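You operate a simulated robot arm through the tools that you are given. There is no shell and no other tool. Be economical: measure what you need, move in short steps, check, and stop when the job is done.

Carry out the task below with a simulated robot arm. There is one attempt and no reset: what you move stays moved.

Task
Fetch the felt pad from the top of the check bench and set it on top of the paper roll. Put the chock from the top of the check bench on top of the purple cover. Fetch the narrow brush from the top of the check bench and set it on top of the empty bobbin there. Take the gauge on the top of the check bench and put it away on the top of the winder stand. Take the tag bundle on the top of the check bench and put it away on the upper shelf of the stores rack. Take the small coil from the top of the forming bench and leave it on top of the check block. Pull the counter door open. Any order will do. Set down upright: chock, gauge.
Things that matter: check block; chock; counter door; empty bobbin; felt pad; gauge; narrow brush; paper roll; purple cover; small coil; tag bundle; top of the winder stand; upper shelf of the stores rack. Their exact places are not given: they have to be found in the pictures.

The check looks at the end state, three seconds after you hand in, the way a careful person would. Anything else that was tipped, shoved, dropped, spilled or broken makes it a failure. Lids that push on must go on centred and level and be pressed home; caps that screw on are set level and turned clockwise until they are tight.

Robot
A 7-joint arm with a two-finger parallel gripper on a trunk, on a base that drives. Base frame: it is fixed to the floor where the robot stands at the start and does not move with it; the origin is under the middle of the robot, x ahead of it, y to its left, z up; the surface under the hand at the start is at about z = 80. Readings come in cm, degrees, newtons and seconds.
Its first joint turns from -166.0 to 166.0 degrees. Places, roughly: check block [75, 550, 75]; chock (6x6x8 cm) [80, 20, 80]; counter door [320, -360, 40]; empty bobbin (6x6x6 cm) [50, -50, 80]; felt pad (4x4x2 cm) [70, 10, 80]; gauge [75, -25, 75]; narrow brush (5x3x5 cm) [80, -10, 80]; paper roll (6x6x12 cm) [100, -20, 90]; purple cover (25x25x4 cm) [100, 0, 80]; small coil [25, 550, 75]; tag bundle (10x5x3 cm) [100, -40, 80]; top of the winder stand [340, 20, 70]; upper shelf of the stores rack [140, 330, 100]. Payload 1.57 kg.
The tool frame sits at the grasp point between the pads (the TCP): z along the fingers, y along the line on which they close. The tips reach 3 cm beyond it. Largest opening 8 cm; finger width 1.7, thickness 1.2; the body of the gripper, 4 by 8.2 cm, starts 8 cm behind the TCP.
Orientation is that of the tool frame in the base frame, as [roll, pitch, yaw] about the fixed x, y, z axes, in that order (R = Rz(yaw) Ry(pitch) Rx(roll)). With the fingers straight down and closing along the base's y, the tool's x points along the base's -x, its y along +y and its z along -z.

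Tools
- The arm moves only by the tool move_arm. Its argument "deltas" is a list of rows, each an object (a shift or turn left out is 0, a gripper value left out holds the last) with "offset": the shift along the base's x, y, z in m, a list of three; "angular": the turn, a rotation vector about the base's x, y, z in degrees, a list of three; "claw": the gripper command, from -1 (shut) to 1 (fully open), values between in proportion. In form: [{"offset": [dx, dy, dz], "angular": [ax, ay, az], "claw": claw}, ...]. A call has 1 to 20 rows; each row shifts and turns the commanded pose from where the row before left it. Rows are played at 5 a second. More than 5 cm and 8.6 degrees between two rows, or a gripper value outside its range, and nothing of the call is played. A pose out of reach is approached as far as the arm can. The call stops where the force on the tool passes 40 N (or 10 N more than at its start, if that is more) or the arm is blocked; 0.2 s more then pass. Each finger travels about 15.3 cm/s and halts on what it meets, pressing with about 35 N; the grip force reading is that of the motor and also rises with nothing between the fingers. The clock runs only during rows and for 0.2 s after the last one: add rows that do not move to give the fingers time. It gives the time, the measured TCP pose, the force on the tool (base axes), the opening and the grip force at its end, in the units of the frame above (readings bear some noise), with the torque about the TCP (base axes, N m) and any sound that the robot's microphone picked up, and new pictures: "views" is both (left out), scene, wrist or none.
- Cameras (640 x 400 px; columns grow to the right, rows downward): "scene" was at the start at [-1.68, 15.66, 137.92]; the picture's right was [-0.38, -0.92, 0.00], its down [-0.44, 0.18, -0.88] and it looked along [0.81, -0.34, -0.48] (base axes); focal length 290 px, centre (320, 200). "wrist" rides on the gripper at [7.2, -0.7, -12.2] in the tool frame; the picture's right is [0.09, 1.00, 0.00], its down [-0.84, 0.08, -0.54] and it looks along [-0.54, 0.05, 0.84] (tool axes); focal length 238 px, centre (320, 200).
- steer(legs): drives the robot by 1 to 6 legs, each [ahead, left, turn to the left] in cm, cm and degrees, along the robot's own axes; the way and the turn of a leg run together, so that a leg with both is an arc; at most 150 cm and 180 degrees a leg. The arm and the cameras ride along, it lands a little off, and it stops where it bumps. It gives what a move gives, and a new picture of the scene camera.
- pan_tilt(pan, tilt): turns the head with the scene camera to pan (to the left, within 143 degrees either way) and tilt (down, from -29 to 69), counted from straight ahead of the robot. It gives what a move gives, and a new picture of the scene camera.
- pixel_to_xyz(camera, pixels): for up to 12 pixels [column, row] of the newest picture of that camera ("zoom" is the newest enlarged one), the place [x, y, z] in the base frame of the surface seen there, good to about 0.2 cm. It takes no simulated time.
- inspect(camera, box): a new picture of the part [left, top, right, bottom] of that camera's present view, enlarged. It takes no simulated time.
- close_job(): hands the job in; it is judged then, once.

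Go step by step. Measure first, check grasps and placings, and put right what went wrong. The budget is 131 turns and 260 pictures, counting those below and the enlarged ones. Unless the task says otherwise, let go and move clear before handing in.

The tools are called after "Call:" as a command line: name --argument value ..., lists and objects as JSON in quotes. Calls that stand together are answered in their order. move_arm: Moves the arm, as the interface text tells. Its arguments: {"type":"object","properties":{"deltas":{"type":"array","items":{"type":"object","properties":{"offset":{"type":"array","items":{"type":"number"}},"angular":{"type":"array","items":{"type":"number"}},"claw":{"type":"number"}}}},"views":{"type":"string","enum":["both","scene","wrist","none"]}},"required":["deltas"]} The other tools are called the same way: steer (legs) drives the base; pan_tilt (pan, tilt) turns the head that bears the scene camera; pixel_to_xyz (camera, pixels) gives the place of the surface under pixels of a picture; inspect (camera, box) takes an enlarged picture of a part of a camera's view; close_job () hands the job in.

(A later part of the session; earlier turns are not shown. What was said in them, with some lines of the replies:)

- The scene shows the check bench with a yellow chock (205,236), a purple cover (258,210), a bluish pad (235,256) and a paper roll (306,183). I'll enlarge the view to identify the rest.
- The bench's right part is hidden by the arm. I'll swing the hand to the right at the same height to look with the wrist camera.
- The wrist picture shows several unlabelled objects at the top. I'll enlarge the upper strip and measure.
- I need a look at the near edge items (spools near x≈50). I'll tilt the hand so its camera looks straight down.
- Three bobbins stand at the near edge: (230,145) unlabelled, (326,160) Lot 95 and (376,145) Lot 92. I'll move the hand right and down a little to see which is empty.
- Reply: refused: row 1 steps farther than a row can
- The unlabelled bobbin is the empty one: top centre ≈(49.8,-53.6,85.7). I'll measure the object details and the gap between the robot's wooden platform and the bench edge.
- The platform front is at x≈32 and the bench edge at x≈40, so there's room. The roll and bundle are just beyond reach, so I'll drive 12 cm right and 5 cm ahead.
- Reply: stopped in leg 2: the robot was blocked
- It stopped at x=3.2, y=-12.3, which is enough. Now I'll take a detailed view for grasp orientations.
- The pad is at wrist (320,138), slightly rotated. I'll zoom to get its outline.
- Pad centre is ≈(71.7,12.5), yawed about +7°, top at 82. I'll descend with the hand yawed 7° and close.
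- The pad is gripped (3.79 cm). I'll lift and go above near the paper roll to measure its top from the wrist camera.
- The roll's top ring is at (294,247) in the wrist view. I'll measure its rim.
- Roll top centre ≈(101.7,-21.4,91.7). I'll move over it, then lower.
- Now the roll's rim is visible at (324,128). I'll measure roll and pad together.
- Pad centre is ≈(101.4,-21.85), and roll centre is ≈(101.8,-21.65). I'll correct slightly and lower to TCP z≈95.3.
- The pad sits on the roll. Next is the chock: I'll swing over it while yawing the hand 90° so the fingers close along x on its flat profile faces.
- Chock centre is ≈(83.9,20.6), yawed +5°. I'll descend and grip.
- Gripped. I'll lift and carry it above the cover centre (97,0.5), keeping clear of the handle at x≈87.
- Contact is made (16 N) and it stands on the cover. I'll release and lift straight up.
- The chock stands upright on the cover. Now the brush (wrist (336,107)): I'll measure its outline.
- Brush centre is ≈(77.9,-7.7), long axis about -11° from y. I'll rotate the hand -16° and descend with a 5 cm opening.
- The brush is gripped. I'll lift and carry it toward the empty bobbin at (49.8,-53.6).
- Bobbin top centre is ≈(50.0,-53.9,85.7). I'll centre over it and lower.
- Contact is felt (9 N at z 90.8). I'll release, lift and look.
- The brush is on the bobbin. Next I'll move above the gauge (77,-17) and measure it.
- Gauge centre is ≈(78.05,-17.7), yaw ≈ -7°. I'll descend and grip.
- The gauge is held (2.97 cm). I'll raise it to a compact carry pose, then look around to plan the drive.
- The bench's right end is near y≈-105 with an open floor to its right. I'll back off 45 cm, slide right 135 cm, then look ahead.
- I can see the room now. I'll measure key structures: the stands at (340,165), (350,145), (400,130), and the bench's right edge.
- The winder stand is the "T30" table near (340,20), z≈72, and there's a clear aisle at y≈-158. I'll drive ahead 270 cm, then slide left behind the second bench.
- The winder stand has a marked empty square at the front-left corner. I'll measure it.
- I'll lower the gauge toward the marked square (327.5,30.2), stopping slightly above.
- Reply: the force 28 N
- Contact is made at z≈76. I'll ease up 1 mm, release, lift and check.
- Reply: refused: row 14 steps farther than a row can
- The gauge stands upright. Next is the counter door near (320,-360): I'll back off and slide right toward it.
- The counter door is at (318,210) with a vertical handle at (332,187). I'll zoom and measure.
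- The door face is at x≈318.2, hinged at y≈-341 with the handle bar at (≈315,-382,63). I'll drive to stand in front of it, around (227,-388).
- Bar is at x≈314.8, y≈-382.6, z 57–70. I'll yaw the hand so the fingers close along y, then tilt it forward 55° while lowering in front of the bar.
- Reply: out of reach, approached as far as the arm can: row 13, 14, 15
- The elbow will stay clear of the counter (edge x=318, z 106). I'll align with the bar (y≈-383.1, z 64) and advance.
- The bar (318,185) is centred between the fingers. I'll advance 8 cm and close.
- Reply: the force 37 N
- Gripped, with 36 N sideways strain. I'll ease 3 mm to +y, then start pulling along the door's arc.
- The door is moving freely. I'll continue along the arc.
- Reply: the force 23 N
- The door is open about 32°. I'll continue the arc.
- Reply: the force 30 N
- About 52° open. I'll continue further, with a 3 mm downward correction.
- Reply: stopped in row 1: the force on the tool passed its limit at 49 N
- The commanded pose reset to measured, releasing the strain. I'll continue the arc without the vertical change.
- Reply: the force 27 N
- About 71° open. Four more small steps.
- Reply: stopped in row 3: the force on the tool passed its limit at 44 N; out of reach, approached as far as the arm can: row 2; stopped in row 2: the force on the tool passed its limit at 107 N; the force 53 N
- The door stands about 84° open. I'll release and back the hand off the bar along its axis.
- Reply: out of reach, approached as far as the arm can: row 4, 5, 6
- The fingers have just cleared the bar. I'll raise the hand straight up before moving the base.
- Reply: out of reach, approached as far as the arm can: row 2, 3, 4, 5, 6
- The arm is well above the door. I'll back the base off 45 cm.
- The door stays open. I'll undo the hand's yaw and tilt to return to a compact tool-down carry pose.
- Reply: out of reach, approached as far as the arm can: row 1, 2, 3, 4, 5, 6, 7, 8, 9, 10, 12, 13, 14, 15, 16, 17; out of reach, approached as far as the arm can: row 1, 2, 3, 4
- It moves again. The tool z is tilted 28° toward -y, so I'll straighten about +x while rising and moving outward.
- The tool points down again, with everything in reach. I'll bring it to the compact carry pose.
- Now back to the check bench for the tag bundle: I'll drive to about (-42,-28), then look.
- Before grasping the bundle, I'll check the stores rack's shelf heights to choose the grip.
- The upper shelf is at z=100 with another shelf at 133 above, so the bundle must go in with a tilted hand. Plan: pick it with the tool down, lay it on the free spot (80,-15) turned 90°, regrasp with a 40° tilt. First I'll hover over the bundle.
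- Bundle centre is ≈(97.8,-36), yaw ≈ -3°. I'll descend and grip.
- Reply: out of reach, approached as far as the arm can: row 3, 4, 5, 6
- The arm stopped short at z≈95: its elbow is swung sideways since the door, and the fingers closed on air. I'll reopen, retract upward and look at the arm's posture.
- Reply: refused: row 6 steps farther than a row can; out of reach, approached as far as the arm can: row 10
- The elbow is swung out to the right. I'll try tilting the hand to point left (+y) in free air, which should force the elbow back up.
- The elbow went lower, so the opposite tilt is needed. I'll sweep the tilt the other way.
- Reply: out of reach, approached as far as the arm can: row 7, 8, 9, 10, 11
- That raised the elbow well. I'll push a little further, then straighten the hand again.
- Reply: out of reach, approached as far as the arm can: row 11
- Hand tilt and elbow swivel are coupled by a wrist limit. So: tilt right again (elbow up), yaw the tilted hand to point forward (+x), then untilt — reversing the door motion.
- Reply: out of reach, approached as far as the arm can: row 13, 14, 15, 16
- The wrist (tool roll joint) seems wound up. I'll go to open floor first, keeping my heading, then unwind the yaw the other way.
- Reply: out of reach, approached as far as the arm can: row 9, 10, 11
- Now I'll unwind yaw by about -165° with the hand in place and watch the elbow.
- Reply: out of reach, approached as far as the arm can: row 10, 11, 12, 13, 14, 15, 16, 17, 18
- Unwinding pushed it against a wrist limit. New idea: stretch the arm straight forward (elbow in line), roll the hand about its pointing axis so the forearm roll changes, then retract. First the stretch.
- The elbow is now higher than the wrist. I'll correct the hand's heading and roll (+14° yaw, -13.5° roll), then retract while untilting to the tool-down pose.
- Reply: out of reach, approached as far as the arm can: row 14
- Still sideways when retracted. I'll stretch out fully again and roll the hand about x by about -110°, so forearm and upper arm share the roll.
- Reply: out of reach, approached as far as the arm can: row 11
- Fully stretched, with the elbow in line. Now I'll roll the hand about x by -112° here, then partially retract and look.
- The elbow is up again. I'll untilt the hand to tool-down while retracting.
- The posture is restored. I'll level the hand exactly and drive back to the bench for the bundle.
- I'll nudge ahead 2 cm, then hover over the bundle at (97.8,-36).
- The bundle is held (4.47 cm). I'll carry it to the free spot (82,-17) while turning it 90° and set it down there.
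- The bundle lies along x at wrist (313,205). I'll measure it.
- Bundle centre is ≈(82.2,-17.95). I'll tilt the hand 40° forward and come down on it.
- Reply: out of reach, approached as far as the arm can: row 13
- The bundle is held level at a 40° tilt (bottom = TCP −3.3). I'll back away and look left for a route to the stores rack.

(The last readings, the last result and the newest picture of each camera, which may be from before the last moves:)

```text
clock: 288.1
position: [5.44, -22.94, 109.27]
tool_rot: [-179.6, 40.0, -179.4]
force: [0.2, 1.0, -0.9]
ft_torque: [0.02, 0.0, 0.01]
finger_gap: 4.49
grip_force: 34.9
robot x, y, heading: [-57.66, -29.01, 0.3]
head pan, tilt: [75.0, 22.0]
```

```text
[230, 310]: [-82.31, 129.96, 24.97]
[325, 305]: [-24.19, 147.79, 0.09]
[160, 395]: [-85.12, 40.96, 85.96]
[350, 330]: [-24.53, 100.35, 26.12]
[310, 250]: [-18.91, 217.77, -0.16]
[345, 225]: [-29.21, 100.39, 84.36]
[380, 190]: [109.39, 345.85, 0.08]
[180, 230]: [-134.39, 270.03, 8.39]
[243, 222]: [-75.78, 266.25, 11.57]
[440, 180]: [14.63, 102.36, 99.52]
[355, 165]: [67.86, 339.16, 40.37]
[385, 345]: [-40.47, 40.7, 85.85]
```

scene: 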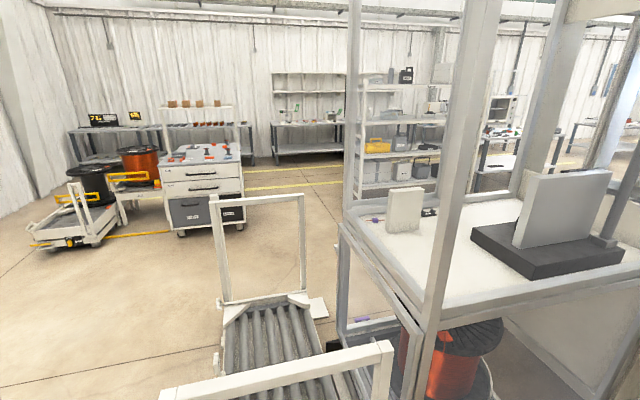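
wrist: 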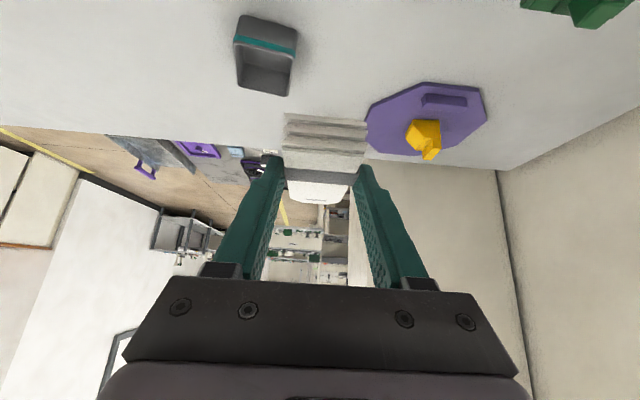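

Clear corridor: the trolley occupies x −85…−40, y 40…150, and cabinets start at y 266. I'll go back to x≈-145, left to y≈205, ahead to x≈120, and look before turning.

Call:
steer --legs '[[-87, 0, 0], [0, 117, 0], [0, 117, 0]]'

Call:
pan_tilt --pan 10 --tilt 22

```text
clock: 304.0
position: [-88.2, 213.02, 109.37]
tool_rot: [-179.6, 40.1, -178.6]
force: [-0.1, 0.1, -0.7]
ft_torque: [0.01, 0.02, -0.03]
finger_gap: 4.48
grip_force: 34.0
robot x, y, heading: [-151.68, 205.65, 1.6]
head pan, tilt: [75.0, 22.0]
```

scene: 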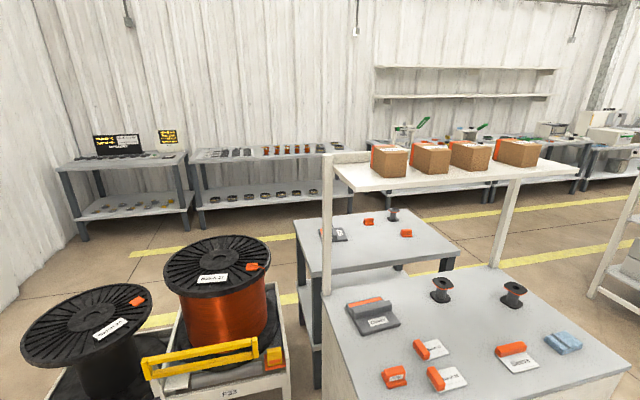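

```text
clock: 305.4
position: [-88.35, 212.92, 109.32]
tool_rot: [-179.6, 40.0, -178.5]
force: [-0.4, 0.1, -1.1]
ft_torque: [-0.01, 0.01, 0.02]
finger_gap: 4.49
grip_force: 35.0
robot x, y, heading: [-151.55, 206.0, 1.7]
head pan, tilt: [10.0, 22.0]
```

scene: 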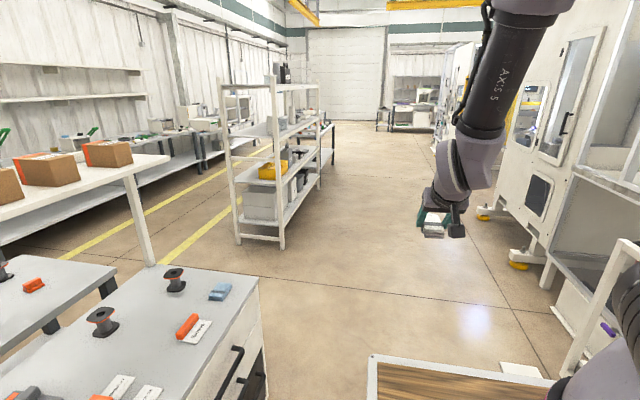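

The way ahead is clear. I'll drive ahead to x≈110 and turn left to face the rack.

Call:
steer --legs '[[0, -3, -1.7], [130, 0, 0], [132, 0, 0], [0, 0, 90]]'

Call:
pan_tilt --pan 0 --tilt 20

```text
clock: 322.3
position: [101.34, 271.87, 109.27]
tool_rot: [-179.6, 40.0, -87.6]
force: [-1.1, -0.7, -1.3]
ft_torque: [0.0, -0.01, 0.0]
finger_gap: 4.51
grip_force: 35.0
robot x, y, heading: [109.94, 208.73, 92.5]
head pan, tilt: [10.0, 22.0]
```

scene: 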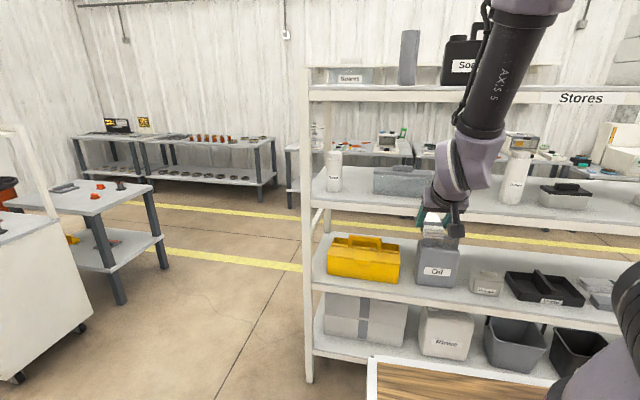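

```text
clock: 323.0
position: [101.4, 271.91, 109.23]
tool_rot: [-179.6, 39.9, -87.5]
force: [0.0, 0.2, -1.4]
ft_torque: [-0.04, 0.0, -0.01]
finger_gap: 4.49
grip_force: 34.8
robot x, y, heading: [109.36, 208.83, 92.4]
head pan, tilt: [0.0, 20.0]
```

scene: 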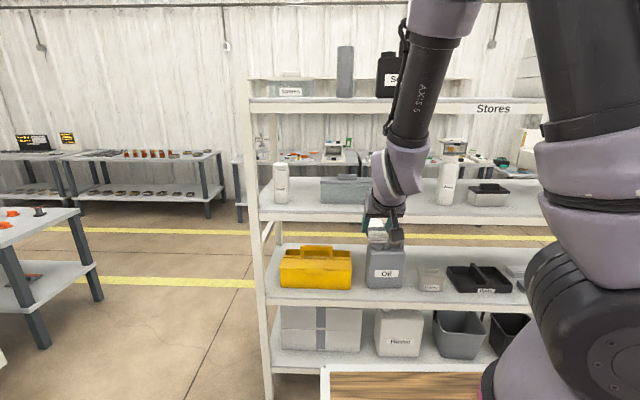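

The upper shelf holds a bottle (280,185), a tray (345,188), a bottle (447,183) and a case (488,193). I'll measure the free gap.

Call:
inspect --camera "scene" --box '[245, 90, 545, 240]'

Call:
pixel_to_xyz --camera "scene" --pixels '[[280, 190], [305, 207], [340, 188], [345, 215], [435, 190], [447, 185], [470, 195], [420, 208], [530, 205], [420, 160], [400, 230], [430, 215]]'

```text
2.13 times, centred on (395, 165) of scene
```

zoom: 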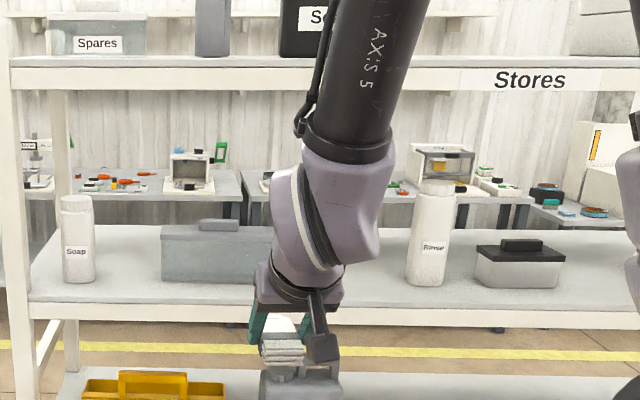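

```text
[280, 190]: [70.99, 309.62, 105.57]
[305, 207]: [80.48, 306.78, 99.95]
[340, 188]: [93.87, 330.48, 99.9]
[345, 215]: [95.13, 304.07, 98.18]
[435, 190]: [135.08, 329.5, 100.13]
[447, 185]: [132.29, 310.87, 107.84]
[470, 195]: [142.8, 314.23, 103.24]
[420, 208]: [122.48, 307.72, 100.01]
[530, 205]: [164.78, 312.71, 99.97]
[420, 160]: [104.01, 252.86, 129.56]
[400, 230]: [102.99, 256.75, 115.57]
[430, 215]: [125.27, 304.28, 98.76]
```

The free gap is x≈111–129, so target x=120. I'll straighten the heading to 90°, slide right 16 cm and ahead 14 cm.

Call:
steer --legs '[[0, 0, -2.4], [0, -16, 0], [12, 0, 0]]'

Call:
inspect --camera "scene" --box '[160, 60, 480, 260]'

```text
clock: 325.7
position: [119.7, 284.24, 109.33]
tool_rot: [-179.5, 40.0, -89.9]
force: [0.3, -1.1, -1.0]
ft_torque: [-0.05, -0.03, 0.0]
finger_gap: 4.51
grip_force: 34.8
robot x, y, heading: [125.56, 220.91, 90.2]
head pan, tilt: [0.0, 20.0]
```

scene: 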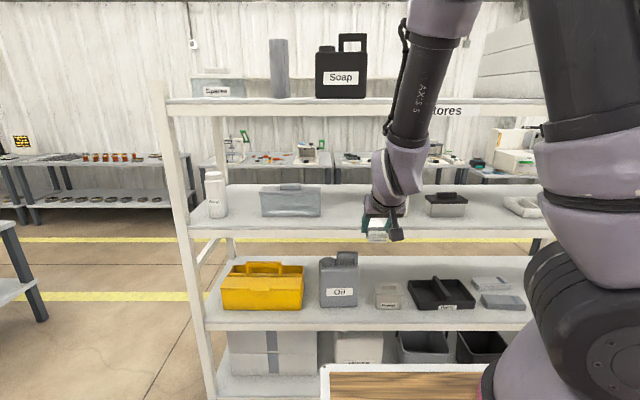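

```text
2.00 times, centred on (320, 160) of scene
```

zoom: 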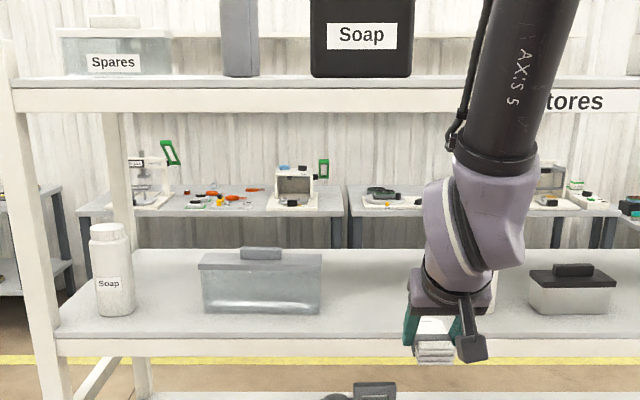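

Call:
pixel_to_xyz --camera "scene" --pixels '[[319, 213], [300, 213], [330, 212], [345, 220], [360, 205], [290, 188]]'

Call:
inspect --camera "wrist" --box '[0, 0, 640, 400]'

```text
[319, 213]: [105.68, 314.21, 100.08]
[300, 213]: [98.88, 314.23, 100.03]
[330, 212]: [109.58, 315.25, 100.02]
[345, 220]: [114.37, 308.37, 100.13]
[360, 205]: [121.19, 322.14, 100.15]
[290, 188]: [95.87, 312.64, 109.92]
```

```text
1.00 times, centred on (320, 200) of wrist (not enlarged: the box is as wide or as high as the picture)
```

zoom: 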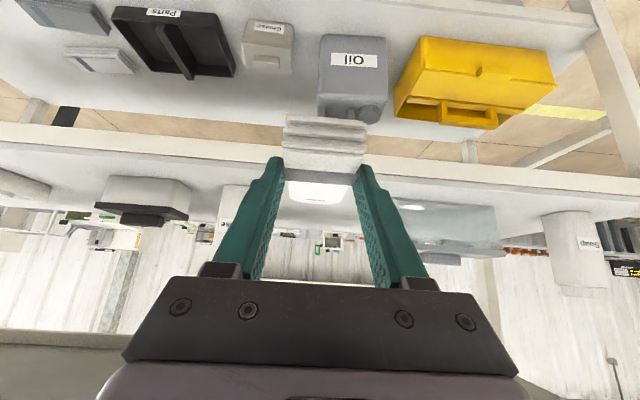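

The gap is x 106–129. I'll move the bundle in over the shelf at z 108, centred at x≈118.

Call:
move_arm --deltas '[{"offset": [-0.01, 0.03, 0]}, {"offset": [0, 0.04, 0]}, {"offset": [0, 0.04, 0]}, {"offset": [0, 0.045, -0.005]}, {"offset": [0, 0.045, -0.005]}, {"offset": [0, 0.045, 0]}, {}]' --views "both"

```text
clock: 327.3
position: [118.84, 308.53, 108.22]
tool_rot: [-179.6, 40.0, -89.9]
force: [0.5, -0.3, -0.8]
ft_torque: [-0.02, -0.01, -0.02]
finger_gap: 4.49
grip_force: 35.4
robot x, y, heading: [125.39, 220.65, 90.3]
head pan, tilt: [0.0, 20.0]
```

scene: 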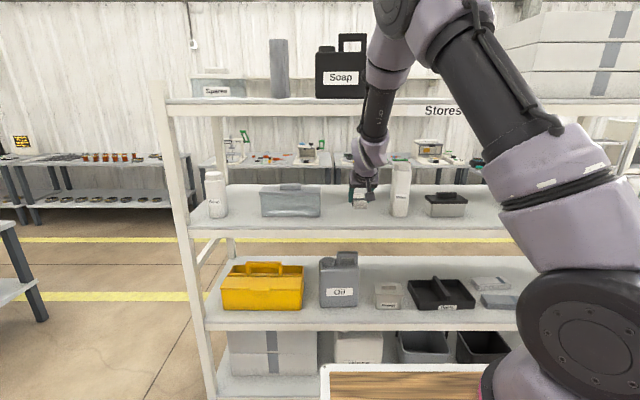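
wrist: 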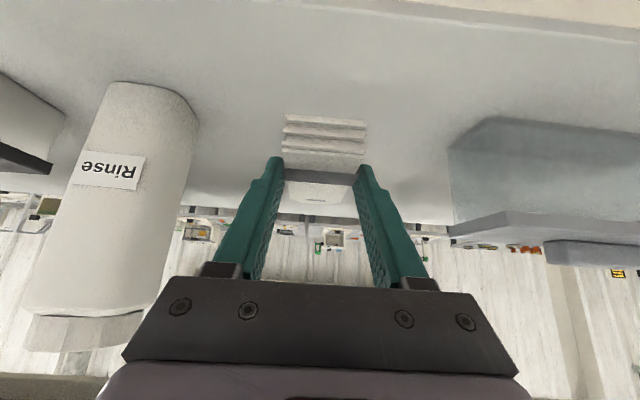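

Call:
pixel_to_xyz --camera "scene" --pixels '[[378, 105], [372, 130], [392, 15], [385, 60], [355, 108], [370, 150]]'

Call:
inspect --camera "scene" --box '[320, 80, 440, 220]'

```text
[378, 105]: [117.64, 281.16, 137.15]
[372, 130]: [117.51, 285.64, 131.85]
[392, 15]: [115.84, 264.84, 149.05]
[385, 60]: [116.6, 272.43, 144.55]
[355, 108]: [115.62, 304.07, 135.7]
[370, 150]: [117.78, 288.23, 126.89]
```

```text
2.86 times, centred on (380, 150) of scene
```

zoom: 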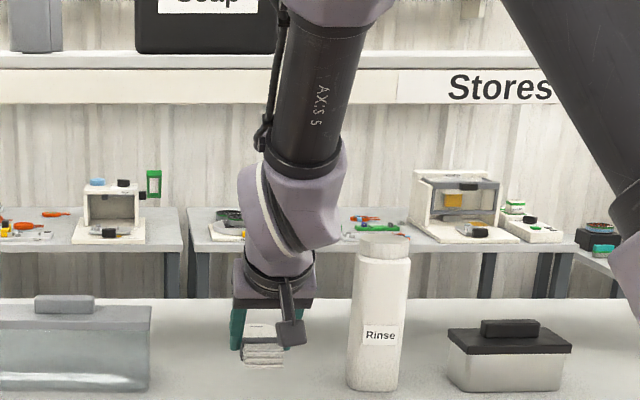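

There's about 10 cm of clearance to the top shelf. I'll advance 3 cm and lower.

Call:
move_arm --deltas '[{"offset": [0, 0.03, 0]}, {"offset": [0, 0, -0.03]}, {"offset": [0, 0, -0.012]}, {"offset": [0, 0, -0.003]}, {}]' --views "wrist"

```text
clock: 328.5
position: [118.8, 311.6, 103.92]
tool_rot: [-179.6, 40.0, -89.9]
force: [-0.8, 0.4, -1.3]
ft_torque: [-0.03, -0.03, 0.02]
finger_gap: 4.48
grip_force: 34.8
robot x, y, heading: [125.28, 220.5, 90.3]
head pan, tilt: [0.0, 20.0]
```

wrist: 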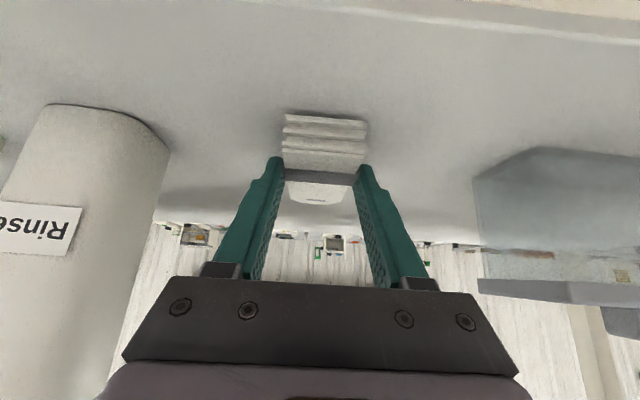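

Call:
move_arm --deltas '[{"offset": [0, 0, -0.003]}, {"offset": [0, 0, -0.002]}, {}]' --views "none"

```text
clock: 329.3
position: [118.81, 311.66, 103.38]
tool_rot: [-179.6, 40.0, -89.9]
force: [0.1, -0.9, 0.2]
ft_torque: [0.05, 0.05, -0.03]
finger_gap: 4.49
grip_force: 34.9
robot x, y, heading: [125.56, 220.93, 90.2]
head pan, tilt: [0.0, 20.0]
```

Call:
move_arm --deltas '[{"offset": [0, 0, -0.001]}, {}, {"claw": 0.1}, {"claw": 0.4}, {}, {"offset": [0, -0.02, 0.02]}, {"offset": [0, -0.03, 0.02]}, {"offset": [0, -0.04, 0.01]}, {"offset": [0, -0.045, 0]}, {"offset": [0, -0.045, 0]}, {"offset": [0, -0.045, 0]}, {}]' --views "both"

Call:
inspect --camera "scene" --box '[260, 150, 460, 260]'

```text
clock: 331.9
position: [118.78, 288.98, 108.13]
tool_rot: [-179.6, 40.1, -90.0]
force: [-0.2, 0.3, 0.3]
ft_torque: [-0.05, -0.04, 0.02]
finger_gap: 5.61
grip_force: 0.1
robot x, y, heading: [125.05, 221.05, 90.4]
head pan, tilt: [0.0, 20.0]
```

scene: 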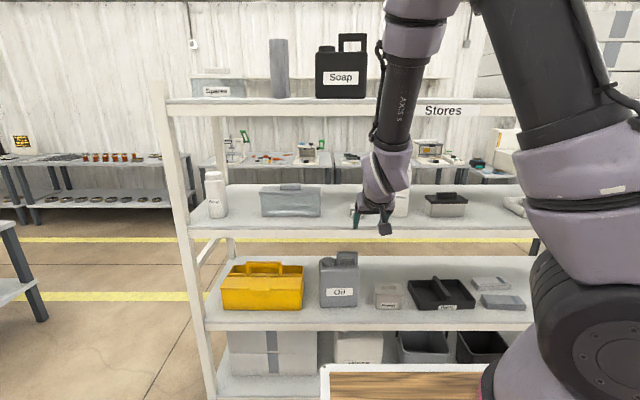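
wrist: 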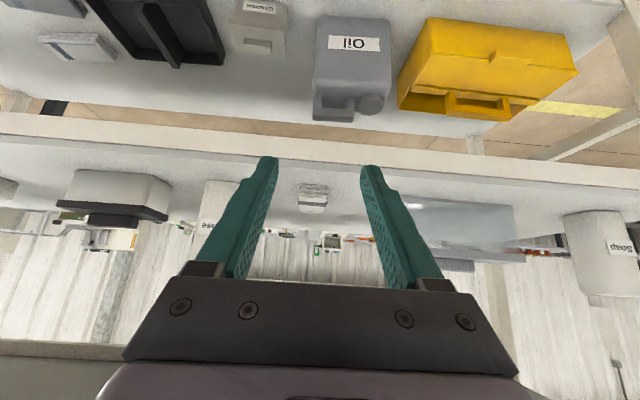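

```text
3.20 times, centred on (360, 205) of scene
```

zoom: 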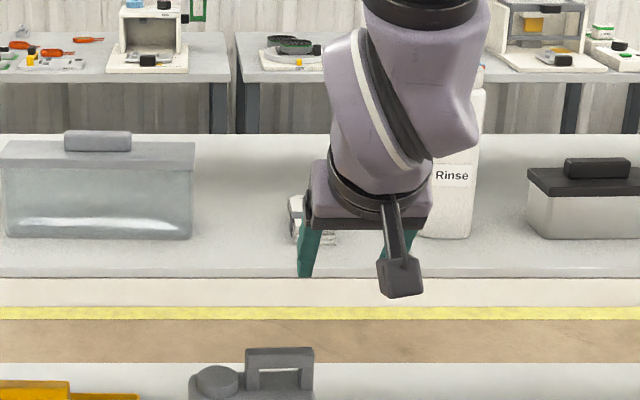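

The bundle rests on the shelf (wrist view (313,197)). I'll untilt the hand to tool-down, back away and go left around the rack toward the forming bench.

Call:
move_arm --deltas '[{"offset": [0, -0.03, 0.01], "angular": [-8, 0, 0]}, {"offset": [0, -0.03, 0.01], "angular": [-8, 0, 0]}, {"offset": [0, -0.02, 0.01], "angular": [-8, 0, 0]}, {"offset": [0, 0, 0.01], "angular": [-8, 0, 0]}, {"offset": [0, 0, 0.01], "angular": [-8, 0, 0]}, {}]' --views "none"

Call:
steer --legs '[[-18, 0, -0.3], [0, 128, 0]]'

Call:
pan_tilt --pan 0 --tilt 22

```text
clock: 333.3
position: [118.74, 281.17, 113.37]
tool_rot: [-179.6, 0.0, -90.0]
force: [0.8, -0.3, -0.3]
ft_torque: [0.01, 0.02, 0.01]
finger_gap: 5.6
grip_force: 0.1
robot x, y, heading: [125.19, 220.99, 90.2]
head pan, tilt: [0.0, 20.0]
```

```text
clock: 340.8
position: [-9.61, 262.99, 113.25]
tool_rot: [-179.6, -0.1, -90.0]
force: [0.5, 0.4, -0.2]
ft_torque: [0.04, 0.04, 0.01]
finger_gap: 5.59
grip_force: 0.0
robot x, y, heading: [-3.29, 202.77, 90.2]
head pan, tilt: [0.0, 20.0]
```

scene: 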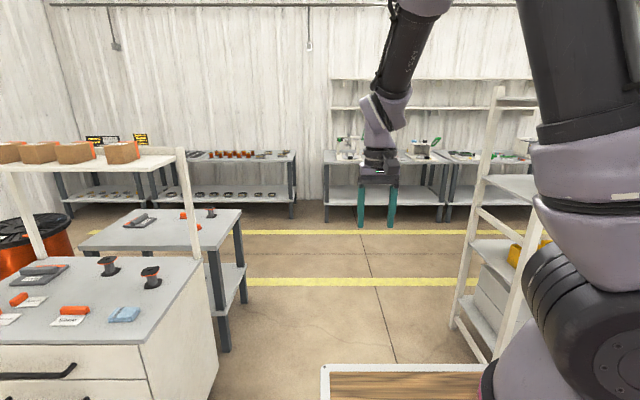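

```text
clock: 341.5
position: [-9.56, 263.04, 113.24]
tool_rot: [-179.5, -0.1, -90.0]
force: [0.1, -0.1, 0.4]
ft_torque: [-0.01, -0.04, 0.03]
finger_gap: 5.6
grip_force: 0.0
robot x, y, heading: [-3.44, 202.67, 90.4]
head pan, tilt: [0.0, 22.0]
```

scene: 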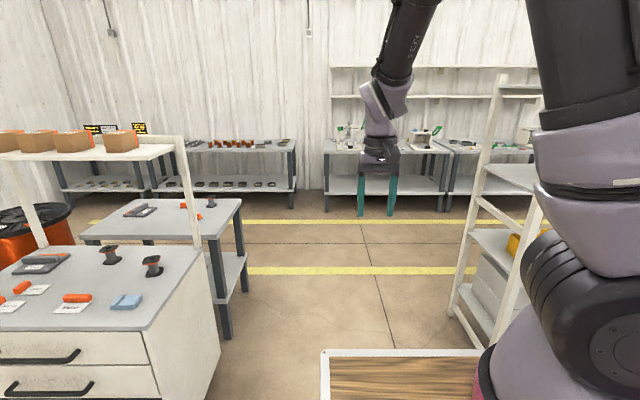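

Call:
pixel_to_xyz --camera "scene" --pixels '[[243, 285], [240, 210], [455, 300], [330, 155], [335, 150], [440, 150], [430, 150], [328, 205], [295, 145], [470, 150], [205, 260]]'

Call:
inspect --camera "scene" --box '[310, 90, 550, 200]'

```text
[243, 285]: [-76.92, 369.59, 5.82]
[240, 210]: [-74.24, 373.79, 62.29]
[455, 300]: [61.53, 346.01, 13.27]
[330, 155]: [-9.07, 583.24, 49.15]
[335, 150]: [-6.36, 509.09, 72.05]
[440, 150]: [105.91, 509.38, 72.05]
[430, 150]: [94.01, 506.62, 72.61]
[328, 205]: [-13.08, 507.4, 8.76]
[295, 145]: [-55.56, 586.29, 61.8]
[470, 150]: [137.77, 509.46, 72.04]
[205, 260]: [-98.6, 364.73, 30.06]
```

```text
2.67 times, centred on (430, 145) of scene
```

zoom: 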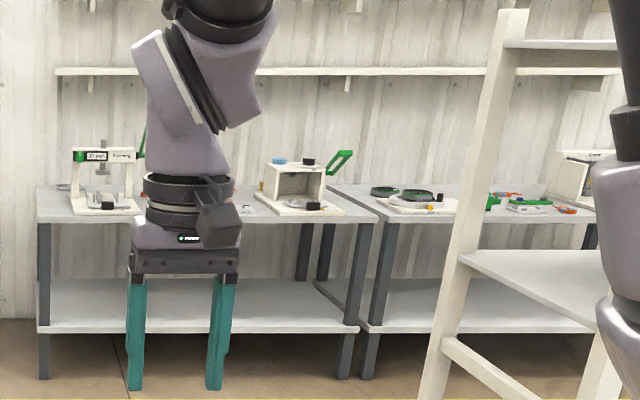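

The forming bench spans x −13…105 with its front at y≈507, top z≈73. The corridor x −74…61 is clear, so I'll drive ahead 235 cm, then slide right 45 cm.

Call:
steer --legs '[[118, 0, 0], [117, 0, -0.3], [0, -45, 0]]'

Call:
pan_tilt --pan 0 --tilt 30

```text
clock: 355.2
position: [32.88, 495.69, 113.23]
tool_rot: [-179.6, 0.0, -89.5]
force: [0.2, 0.0, -0.2]
ft_torque: [0.01, -0.05, 0.0]
finger_gap: 5.61
grip_force: 0.0
robot x, y, heading: [40.03, 435.45, 90.4]
head pan, tilt: [0.0, 22.0]
```

scene: 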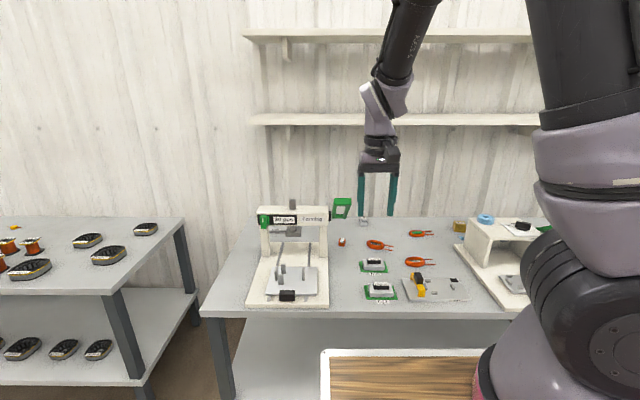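

```text
clock: 355.9
position: [32.89, 495.64, 113.28]
tool_rot: [-179.7, 0.0, -89.5]
force: [-0.3, -1.7, -0.2]
ft_torque: [0.01, -0.01, 0.0]
finger_gap: 5.58
grip_force: 0.1
robot x, y, heading: [39.97, 435.61, 90.5]
head pan, tilt: [0.0, 30.0]
```

scene: 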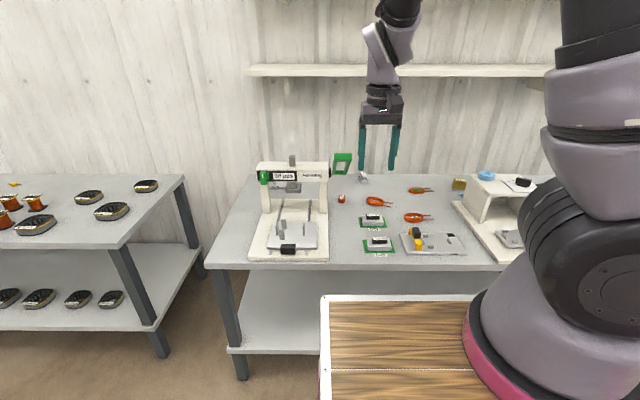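

Call:
inspect --camera "scene" --box '[320, 160, 560, 270]'

Call:
pixel_to_xyz --camera "scene" --pixels '[[342, 198], [378, 201], [416, 217], [420, 190], [374, 216], [379, 240], [435, 243], [458, 184], [486, 175], [363, 177], [524, 182]]'

```text
2.67 times, centred on (440, 215) of scene
```

zoom: 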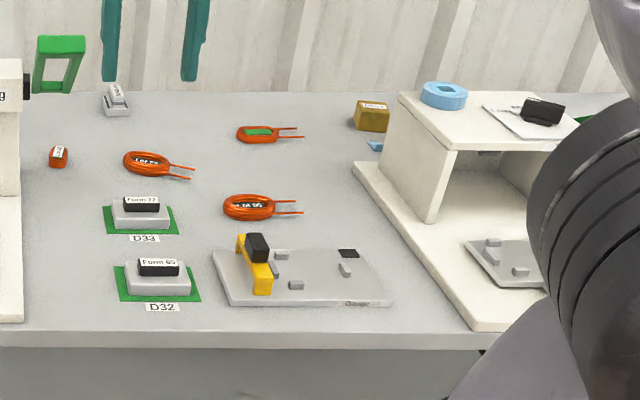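

```text
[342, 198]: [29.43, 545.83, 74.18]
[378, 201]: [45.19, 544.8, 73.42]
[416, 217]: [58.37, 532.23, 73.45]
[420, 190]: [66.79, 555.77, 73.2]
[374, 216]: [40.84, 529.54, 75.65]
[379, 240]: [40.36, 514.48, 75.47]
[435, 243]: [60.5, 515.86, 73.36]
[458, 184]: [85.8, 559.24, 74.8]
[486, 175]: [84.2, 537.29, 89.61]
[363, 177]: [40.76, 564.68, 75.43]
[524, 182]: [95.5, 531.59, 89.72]
```

The small orange coil is at (342,198) ≈(29.4,545.8). The brown labelled block at (458,184) ≈(85.8,559) is likely the check block, so I'll zoom on both.

Call:
inspect --camera "scene" --box '[440, 170, 490, 200]'

Call:
inspect --camera "scene" --box '[325, 180, 375, 210]'

```text
12.80 times, centred on (465, 185) of scene
```

zoom: 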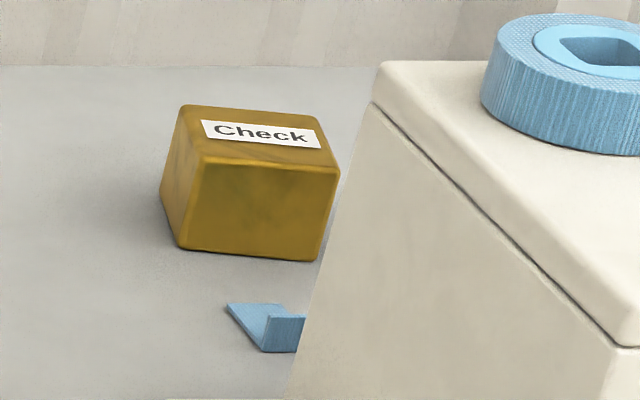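

```text
12.80 times, centred on (350, 195) of scene
```

zoom: 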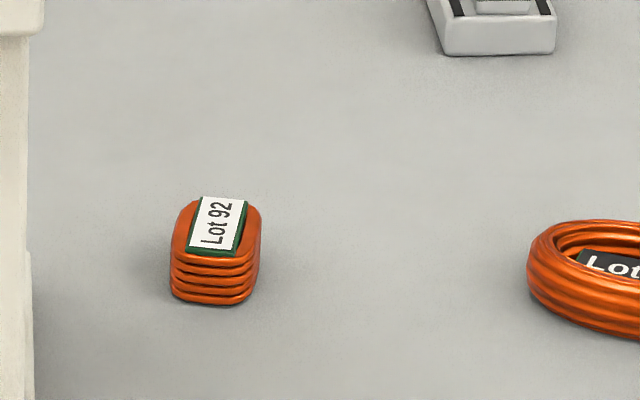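

The check block and small coil (Lot 92) are confirmed. I'll drive 27 cm closer, then hover over the coil.

Call:
steer --legs '[[27, 0, -0.4]]'

Call:
inspect --camera "scene" --box '[240, 190, 560, 390]'

```text
clock: 357.8
position: [33.5, 522.72, 113.3]
tool_rot: [-179.6, 0.0, -90.2]
force: [-0.6, 0.6, -0.1]
ft_torque: [-0.02, 0.02, -0.01]
finger_gap: 5.59
grip_force: 0.1
robot x, y, heading: [39.42, 462.13, 89.8]
head pan, tilt: [0.0, 30.0]
```

scene: 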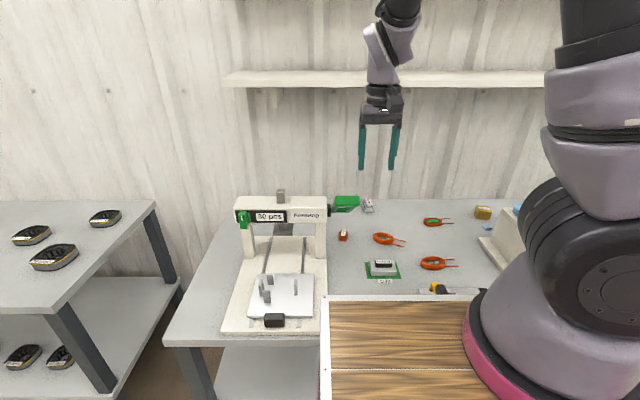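

```text
2.00 times, centred on (400, 290) of scene
5 turns are left
```

zoom: 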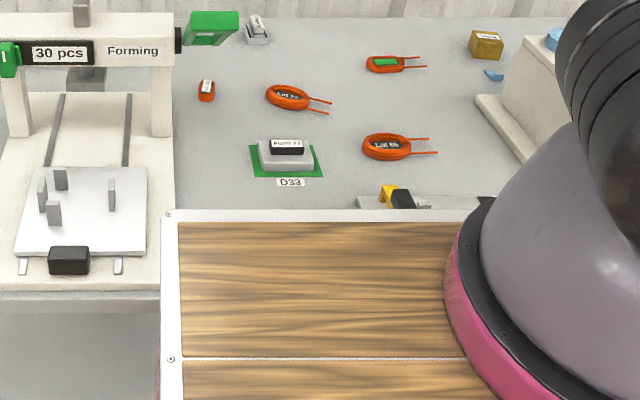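

Only 5 turns remain, so I'll be very economical: measure the coil and block from this picture, and drive right 28 cm and ahead so both are within reach.

Call:
pixel_to_xyz --camera "zoom" --pixels '[[206, 81], [206, 87], [206, 93], [200, 90], [212, 90], [206, 99], [478, 33], [502, 38], [487, 37], [475, 42], [497, 44], [486, 56]]'

Call:
steer --legs '[[0, -28, 0], [4, 0, 0]]'

```text
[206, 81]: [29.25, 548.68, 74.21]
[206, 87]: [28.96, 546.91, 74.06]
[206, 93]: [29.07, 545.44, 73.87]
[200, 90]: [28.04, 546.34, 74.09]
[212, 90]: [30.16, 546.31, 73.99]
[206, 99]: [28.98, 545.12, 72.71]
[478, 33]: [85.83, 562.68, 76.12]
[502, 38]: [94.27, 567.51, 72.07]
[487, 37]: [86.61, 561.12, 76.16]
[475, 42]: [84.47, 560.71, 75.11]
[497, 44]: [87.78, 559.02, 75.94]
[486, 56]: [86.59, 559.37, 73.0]
```

```text
clock: 360.2
position: [61.47, 526.68, 113.29]
tool_rot: [-179.6, 0.0, -90.4]
force: [-0.1, 0.2, -0.5]
ft_torque: [-0.01, 0.01, -0.02]
finger_gap: 5.61
grip_force: 0.1
robot x, y, heading: [67.72, 466.27, 89.9]
head pan, tilt: [0.0, 30.0]
4 turns are left
```

scene: 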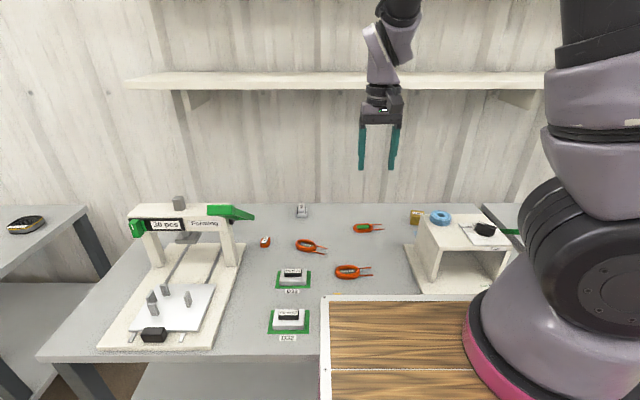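

Turns count per reply, so I'll batch: measure block and press-handle points, zoom on the block, and hover over the coil at a safe height.

Call:
pixel_to_xyz --camera "scene" --pixels '[[412, 212], [416, 211], [420, 211], [423, 212], [412, 214], [416, 214], [420, 214], [411, 218], [416, 220], [247, 214], [228, 209], [265, 240]]'

Call:
inspect --camera "scene" --box '[400, 200, 448, 230]'

Call:
move_arm --deltas '[{"offset": [-0.032, 0.02, 0], "claw": 0.5}, {"offset": [-0.032, 0.02, 0]}, {"offset": [-0.032, 0.02, 0]}, {"offset": [-0.032, 0.02, 0]}, {"offset": [-0.032, 0.02, 0]}, {"offset": [-0.032, 0.02, 0]}, {"offset": [-0.033, 0.02, -0.01]}, {"offset": [-0.033, 0.02, -0.02]}, {"offset": [-0.033, 0.02, -0.02]}, {"offset": [-0.033, 0.021, -0.02]}, {}]' --views "both"

Call:
inspect --camera "wrist" --box '[270, 80, 370, 150]'

Call:
pixel_to_xyz --camera "zoom" --pixels '[[260, 160], [300, 160], [340, 160], [380, 160], [260, 200], [300, 200], [340, 200], [380, 200], [300, 240], [340, 240], [300, 280], [320, 120]]'

```text
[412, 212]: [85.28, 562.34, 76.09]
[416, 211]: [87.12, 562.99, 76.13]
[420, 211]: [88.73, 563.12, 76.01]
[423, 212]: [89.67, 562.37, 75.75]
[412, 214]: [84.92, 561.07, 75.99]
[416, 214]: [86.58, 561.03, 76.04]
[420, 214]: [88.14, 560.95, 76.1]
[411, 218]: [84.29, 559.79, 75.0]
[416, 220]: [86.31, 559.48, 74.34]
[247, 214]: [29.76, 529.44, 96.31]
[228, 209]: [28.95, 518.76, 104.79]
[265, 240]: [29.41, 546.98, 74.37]
```

```text
13.33 times, centred on (424, 215) of scene
```

zoom: 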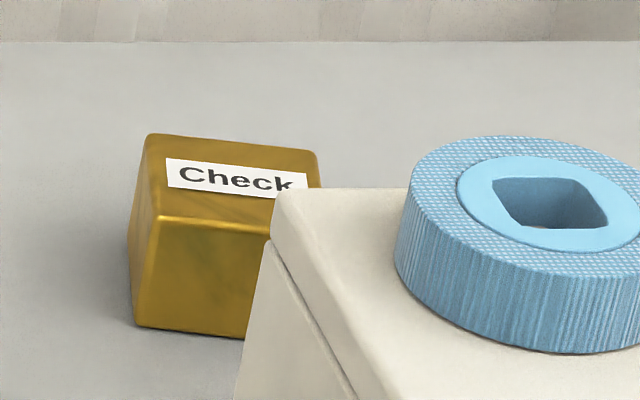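

```text
clock: 362.6
position: [29.24, 546.77, 106.32]
tool_rot: [-179.8, 0.1, -90.3]
force: [-0.1, 0.3, -0.2]
ft_torque: [0.04, 0.02, 0.02]
finger_gap: 6.02
grip_force: 0.1
robot x, y, heading: [67.7, 466.07, 89.9]
head pan, tilt: [0.0, 30.0]
```

scene: 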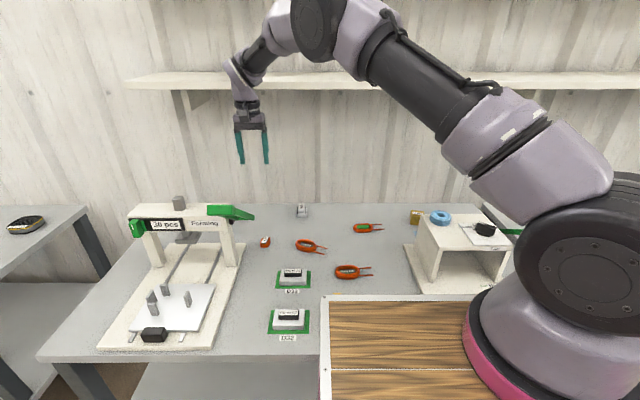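
wrist: 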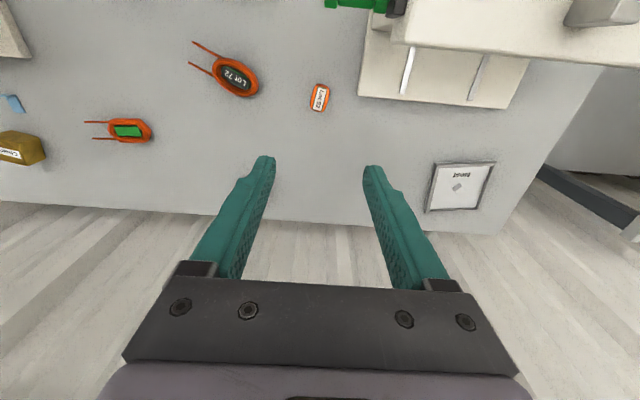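

```text
5.71 times, centred on (320, 115) of wrist
```

zoom: 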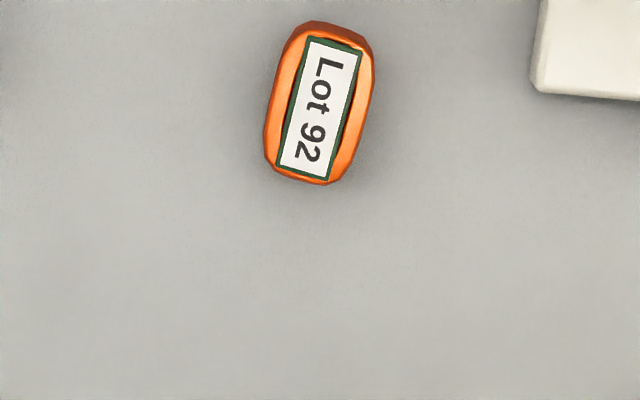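

```text
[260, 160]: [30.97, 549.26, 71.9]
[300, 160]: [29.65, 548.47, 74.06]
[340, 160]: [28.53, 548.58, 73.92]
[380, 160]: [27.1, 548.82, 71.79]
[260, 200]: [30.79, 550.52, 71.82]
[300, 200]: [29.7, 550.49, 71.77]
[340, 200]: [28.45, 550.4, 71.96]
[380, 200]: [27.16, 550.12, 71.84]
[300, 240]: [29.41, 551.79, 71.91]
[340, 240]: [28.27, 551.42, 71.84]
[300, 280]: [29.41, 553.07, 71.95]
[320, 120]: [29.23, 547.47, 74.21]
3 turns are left
```

Coil centre is ≈(29.3,546.9), yaw about -5°. Block top centre is ≈(87.2,561.3,76.1). I'll descend, grip, lift, and carry to hover above the block.

Call:
move_arm --deltas '[{"offset": [0.001, 0.001, -0.045], "angular": [0, 0, -5]}, {"offset": [0, 0, -0.045]}, {"offset": [0, 0, -0.045]}, {"offset": [0, 0, -0.045]}, {"offset": [0, 0, -0.045]}, {"offset": [0, 0, -0.045]}, {"offset": [0, 0, -0.03]}, {"offset": [0, 0, -0.009]}, {}, {"claw": -1}, {}, {}, {}, {"offset": [0, 0, 0.03]}, {"offset": [0, 0, 0.045]}, {"offset": [0, 0, 0.045]}, {"offset": [0, 0.02, 0.02]}, {}]' --views "both"

Call:
move_arm --deltas '[{"offset": [0.04, 0.02, 0]}, {"offset": [0.04, 0.02, 0]}, {"offset": [0.042, 0.02, 0]}, {"offset": [0.042, 0.02, 0]}, {"offset": [0.042, 0.02, 0]}, {"offset": [0.042, 0.017, 0]}, {"offset": [0.042, 0.007, 0]}, {"offset": [0.042, 0, 0]}, {"offset": [0.042, 0, 0]}, {"offset": [0.042, 0, 0]}, {"offset": [0.042, 0, 0]}, {"offset": [0.042, 0, 0]}, {"offset": [0.042, 0, 0]}, {"offset": [0.037, 0, 0]}, {"offset": [0, 0, -0.03]}, {"offset": [0, 0, -0.02]}, {}]' --views "both"

Call:
pixel_to_xyz --camera "wrist" --pixels '[[320, 140], [320, 120], [300, 140], [340, 140], [280, 140], [360, 140], [320, 160], [320, 180], [320, 200], [270, 160], [370, 160], [320, 220]]'

Call:
inspect --camera "wrist" --box '[220, 80, 420, 240]'

```text
clock: 366.4
position: [29.15, 548.74, 89.31]
tool_rot: [-179.6, 0.0, -95.4]
force: [-0.1, -0.6, -0.9]
ft_torque: [-0.02, 0.0, 0.03]
finger_gap: 2.94
grip_force: 34.7
robot x, y, heading: [67.98, 466.33, 89.8]
head pan, tilt: [0.0, 30.0]
```

scene: 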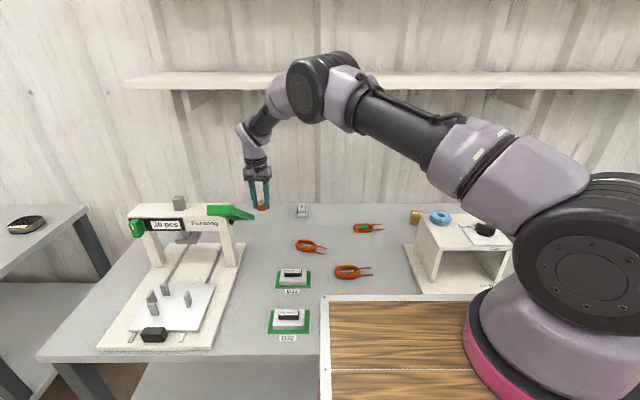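
wrist: 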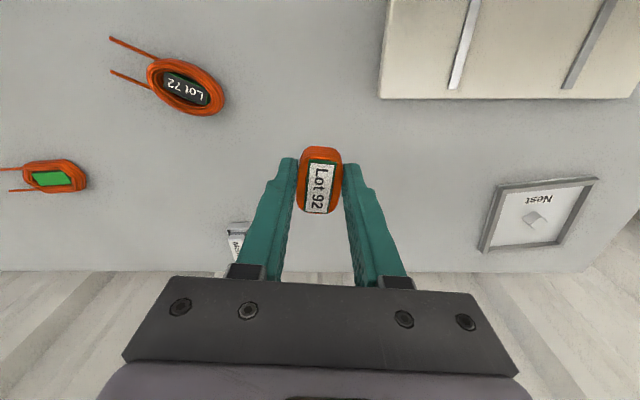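

```text
clock: 370.0
position: [86.96, 561.22, 84.43]
tool_rot: [-179.6, 0.0, -95.3]
force: [0.2, -0.2, 0.0]
ft_torque: [0.02, -0.03, 0.0]
finger_gap: 2.92
grip_force: 35.3
robot x, y, heading: [67.49, 466.67, 89.8]
head pan, tilt: [0.0, 30.0]
```

scene: 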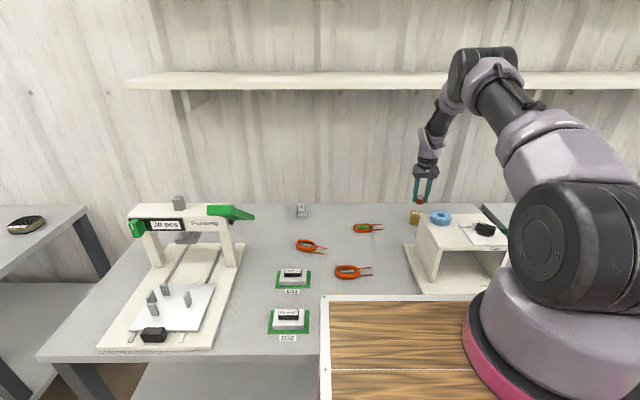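
wrist: 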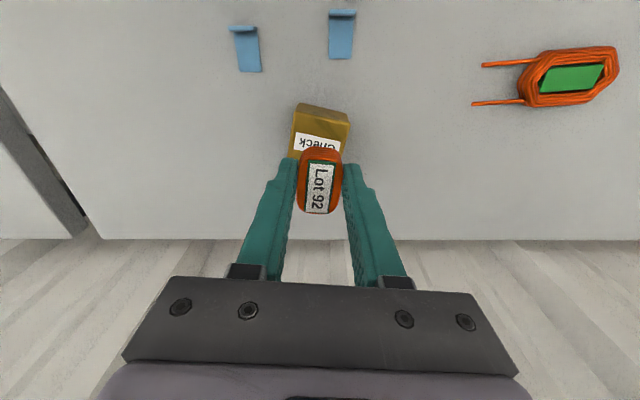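

```text
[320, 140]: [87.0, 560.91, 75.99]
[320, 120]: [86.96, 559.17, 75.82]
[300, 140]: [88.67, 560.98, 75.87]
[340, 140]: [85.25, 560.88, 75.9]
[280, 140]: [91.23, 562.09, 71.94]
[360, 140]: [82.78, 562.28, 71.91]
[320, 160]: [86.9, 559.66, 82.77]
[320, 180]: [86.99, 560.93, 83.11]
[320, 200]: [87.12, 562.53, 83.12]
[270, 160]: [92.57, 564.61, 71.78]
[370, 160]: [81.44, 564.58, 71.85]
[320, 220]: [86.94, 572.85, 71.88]
```

```text
2.50 times, centred on (320, 160) of wrist
2 turns are left
```

zoom: 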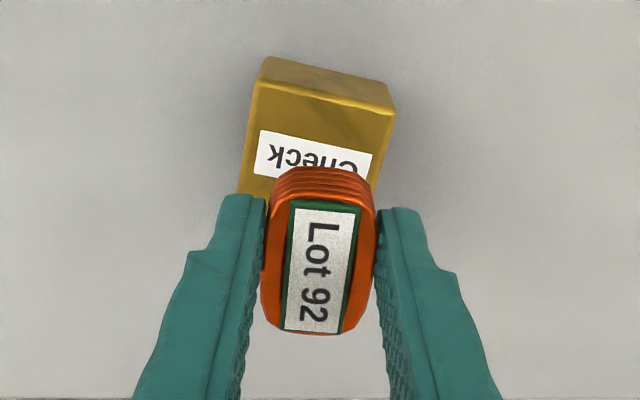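

The coil is centred over the block (both at ≈(87,561)), with contact expected at TCP z≈79.4. I'll lower, release gently, lift clear and check.

Call:
move_arm --deltas '[{"offset": [0, 0, -0.03]}, {"offset": [0, 0, -0.015]}, {"offset": [0, 0, -0.004]}, {"offset": [0, 0, -0.0012]}, {}, {}, {"claw": -0.2}, {"claw": 0.0}, {"claw": 0.2}, {}, {"offset": [0, 0, 0.015]}, {"offset": [0, 0, 0.04]}, {"offset": [0, 0, 0.045]}, {"offset": [0, -0.02, 0.04]}, {"offset": [0, -0.03, 0.03]}, {}]' --views "both"

Call:
inspect --camera "wrist" --box '[260, 100, 400, 220]'

Call:
inspect --camera "scene" --box '[395, 190, 450, 230]'

```text
clock: 373.4
position: [86.92, 556.11, 96.2]
tool_rot: [-179.6, 0.0, -95.3]
force: [0.1, 0.4, -0.1]
ft_torque: [-0.03, 0.01, 0.03]
finger_gap: 4.79
grip_force: 0.0
robot x, y, heading: [67.74, 466.26, 89.9]
head pan, tilt: [0.0, 30.0]
```

scene: 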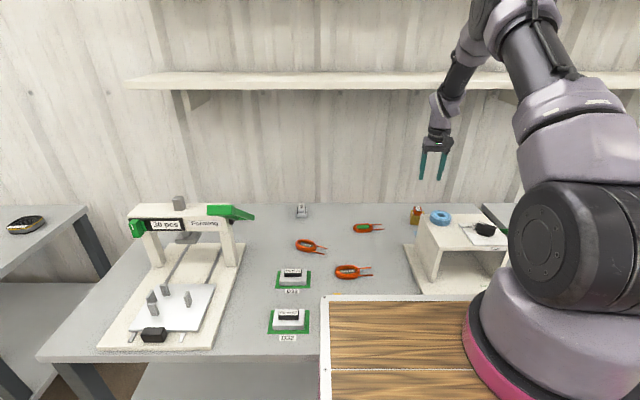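
wrist: 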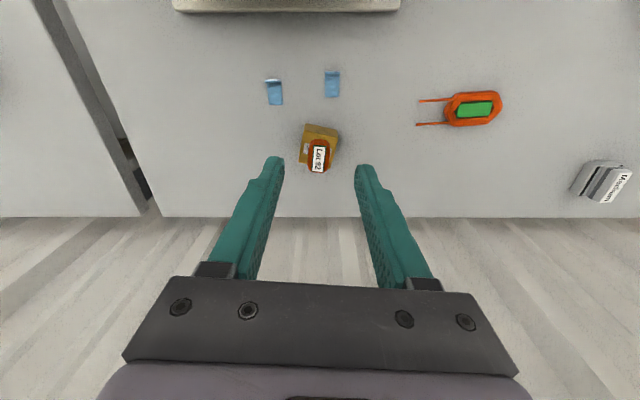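

```text
3.33 times, centred on (330, 160) of wrist
```

zoom: 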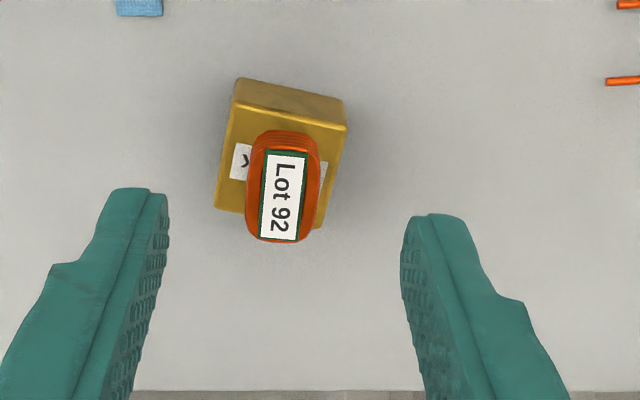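

```text
10.00 times, centred on (422, 210) of scene
1 turns are left
```

zoom: 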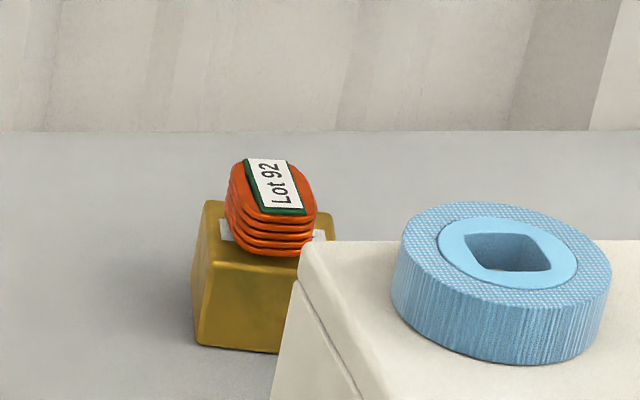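

The coil rests flat on the check block and the hand is clear, so all seven jobs are done and I'm handing in.

Call:
close_job

```text
The job is handed in.
```

I finished all seven jobs and handed in; each was checked in the pictures when it was done, with the hand clear at the end.

- **Felt pad:** on top of the paper roll, about 0.5 cm off centre.
- **Chock:** upright on the purple cover.
- **Narrow brush:** on top of the empty bobbin.
- **Gauge:** upright on the top of the winder stand.
- **Tag bundle:** on the upper shelf of the stores rack. I set it down once on the check bench to regrasp it.
- **Small coil:** flat on top of the check block.
- **Counter door:** pulled open to about 84°.

The robot bumped something at the check bench once while driving up; nothing on the bench looked moved afterwards.
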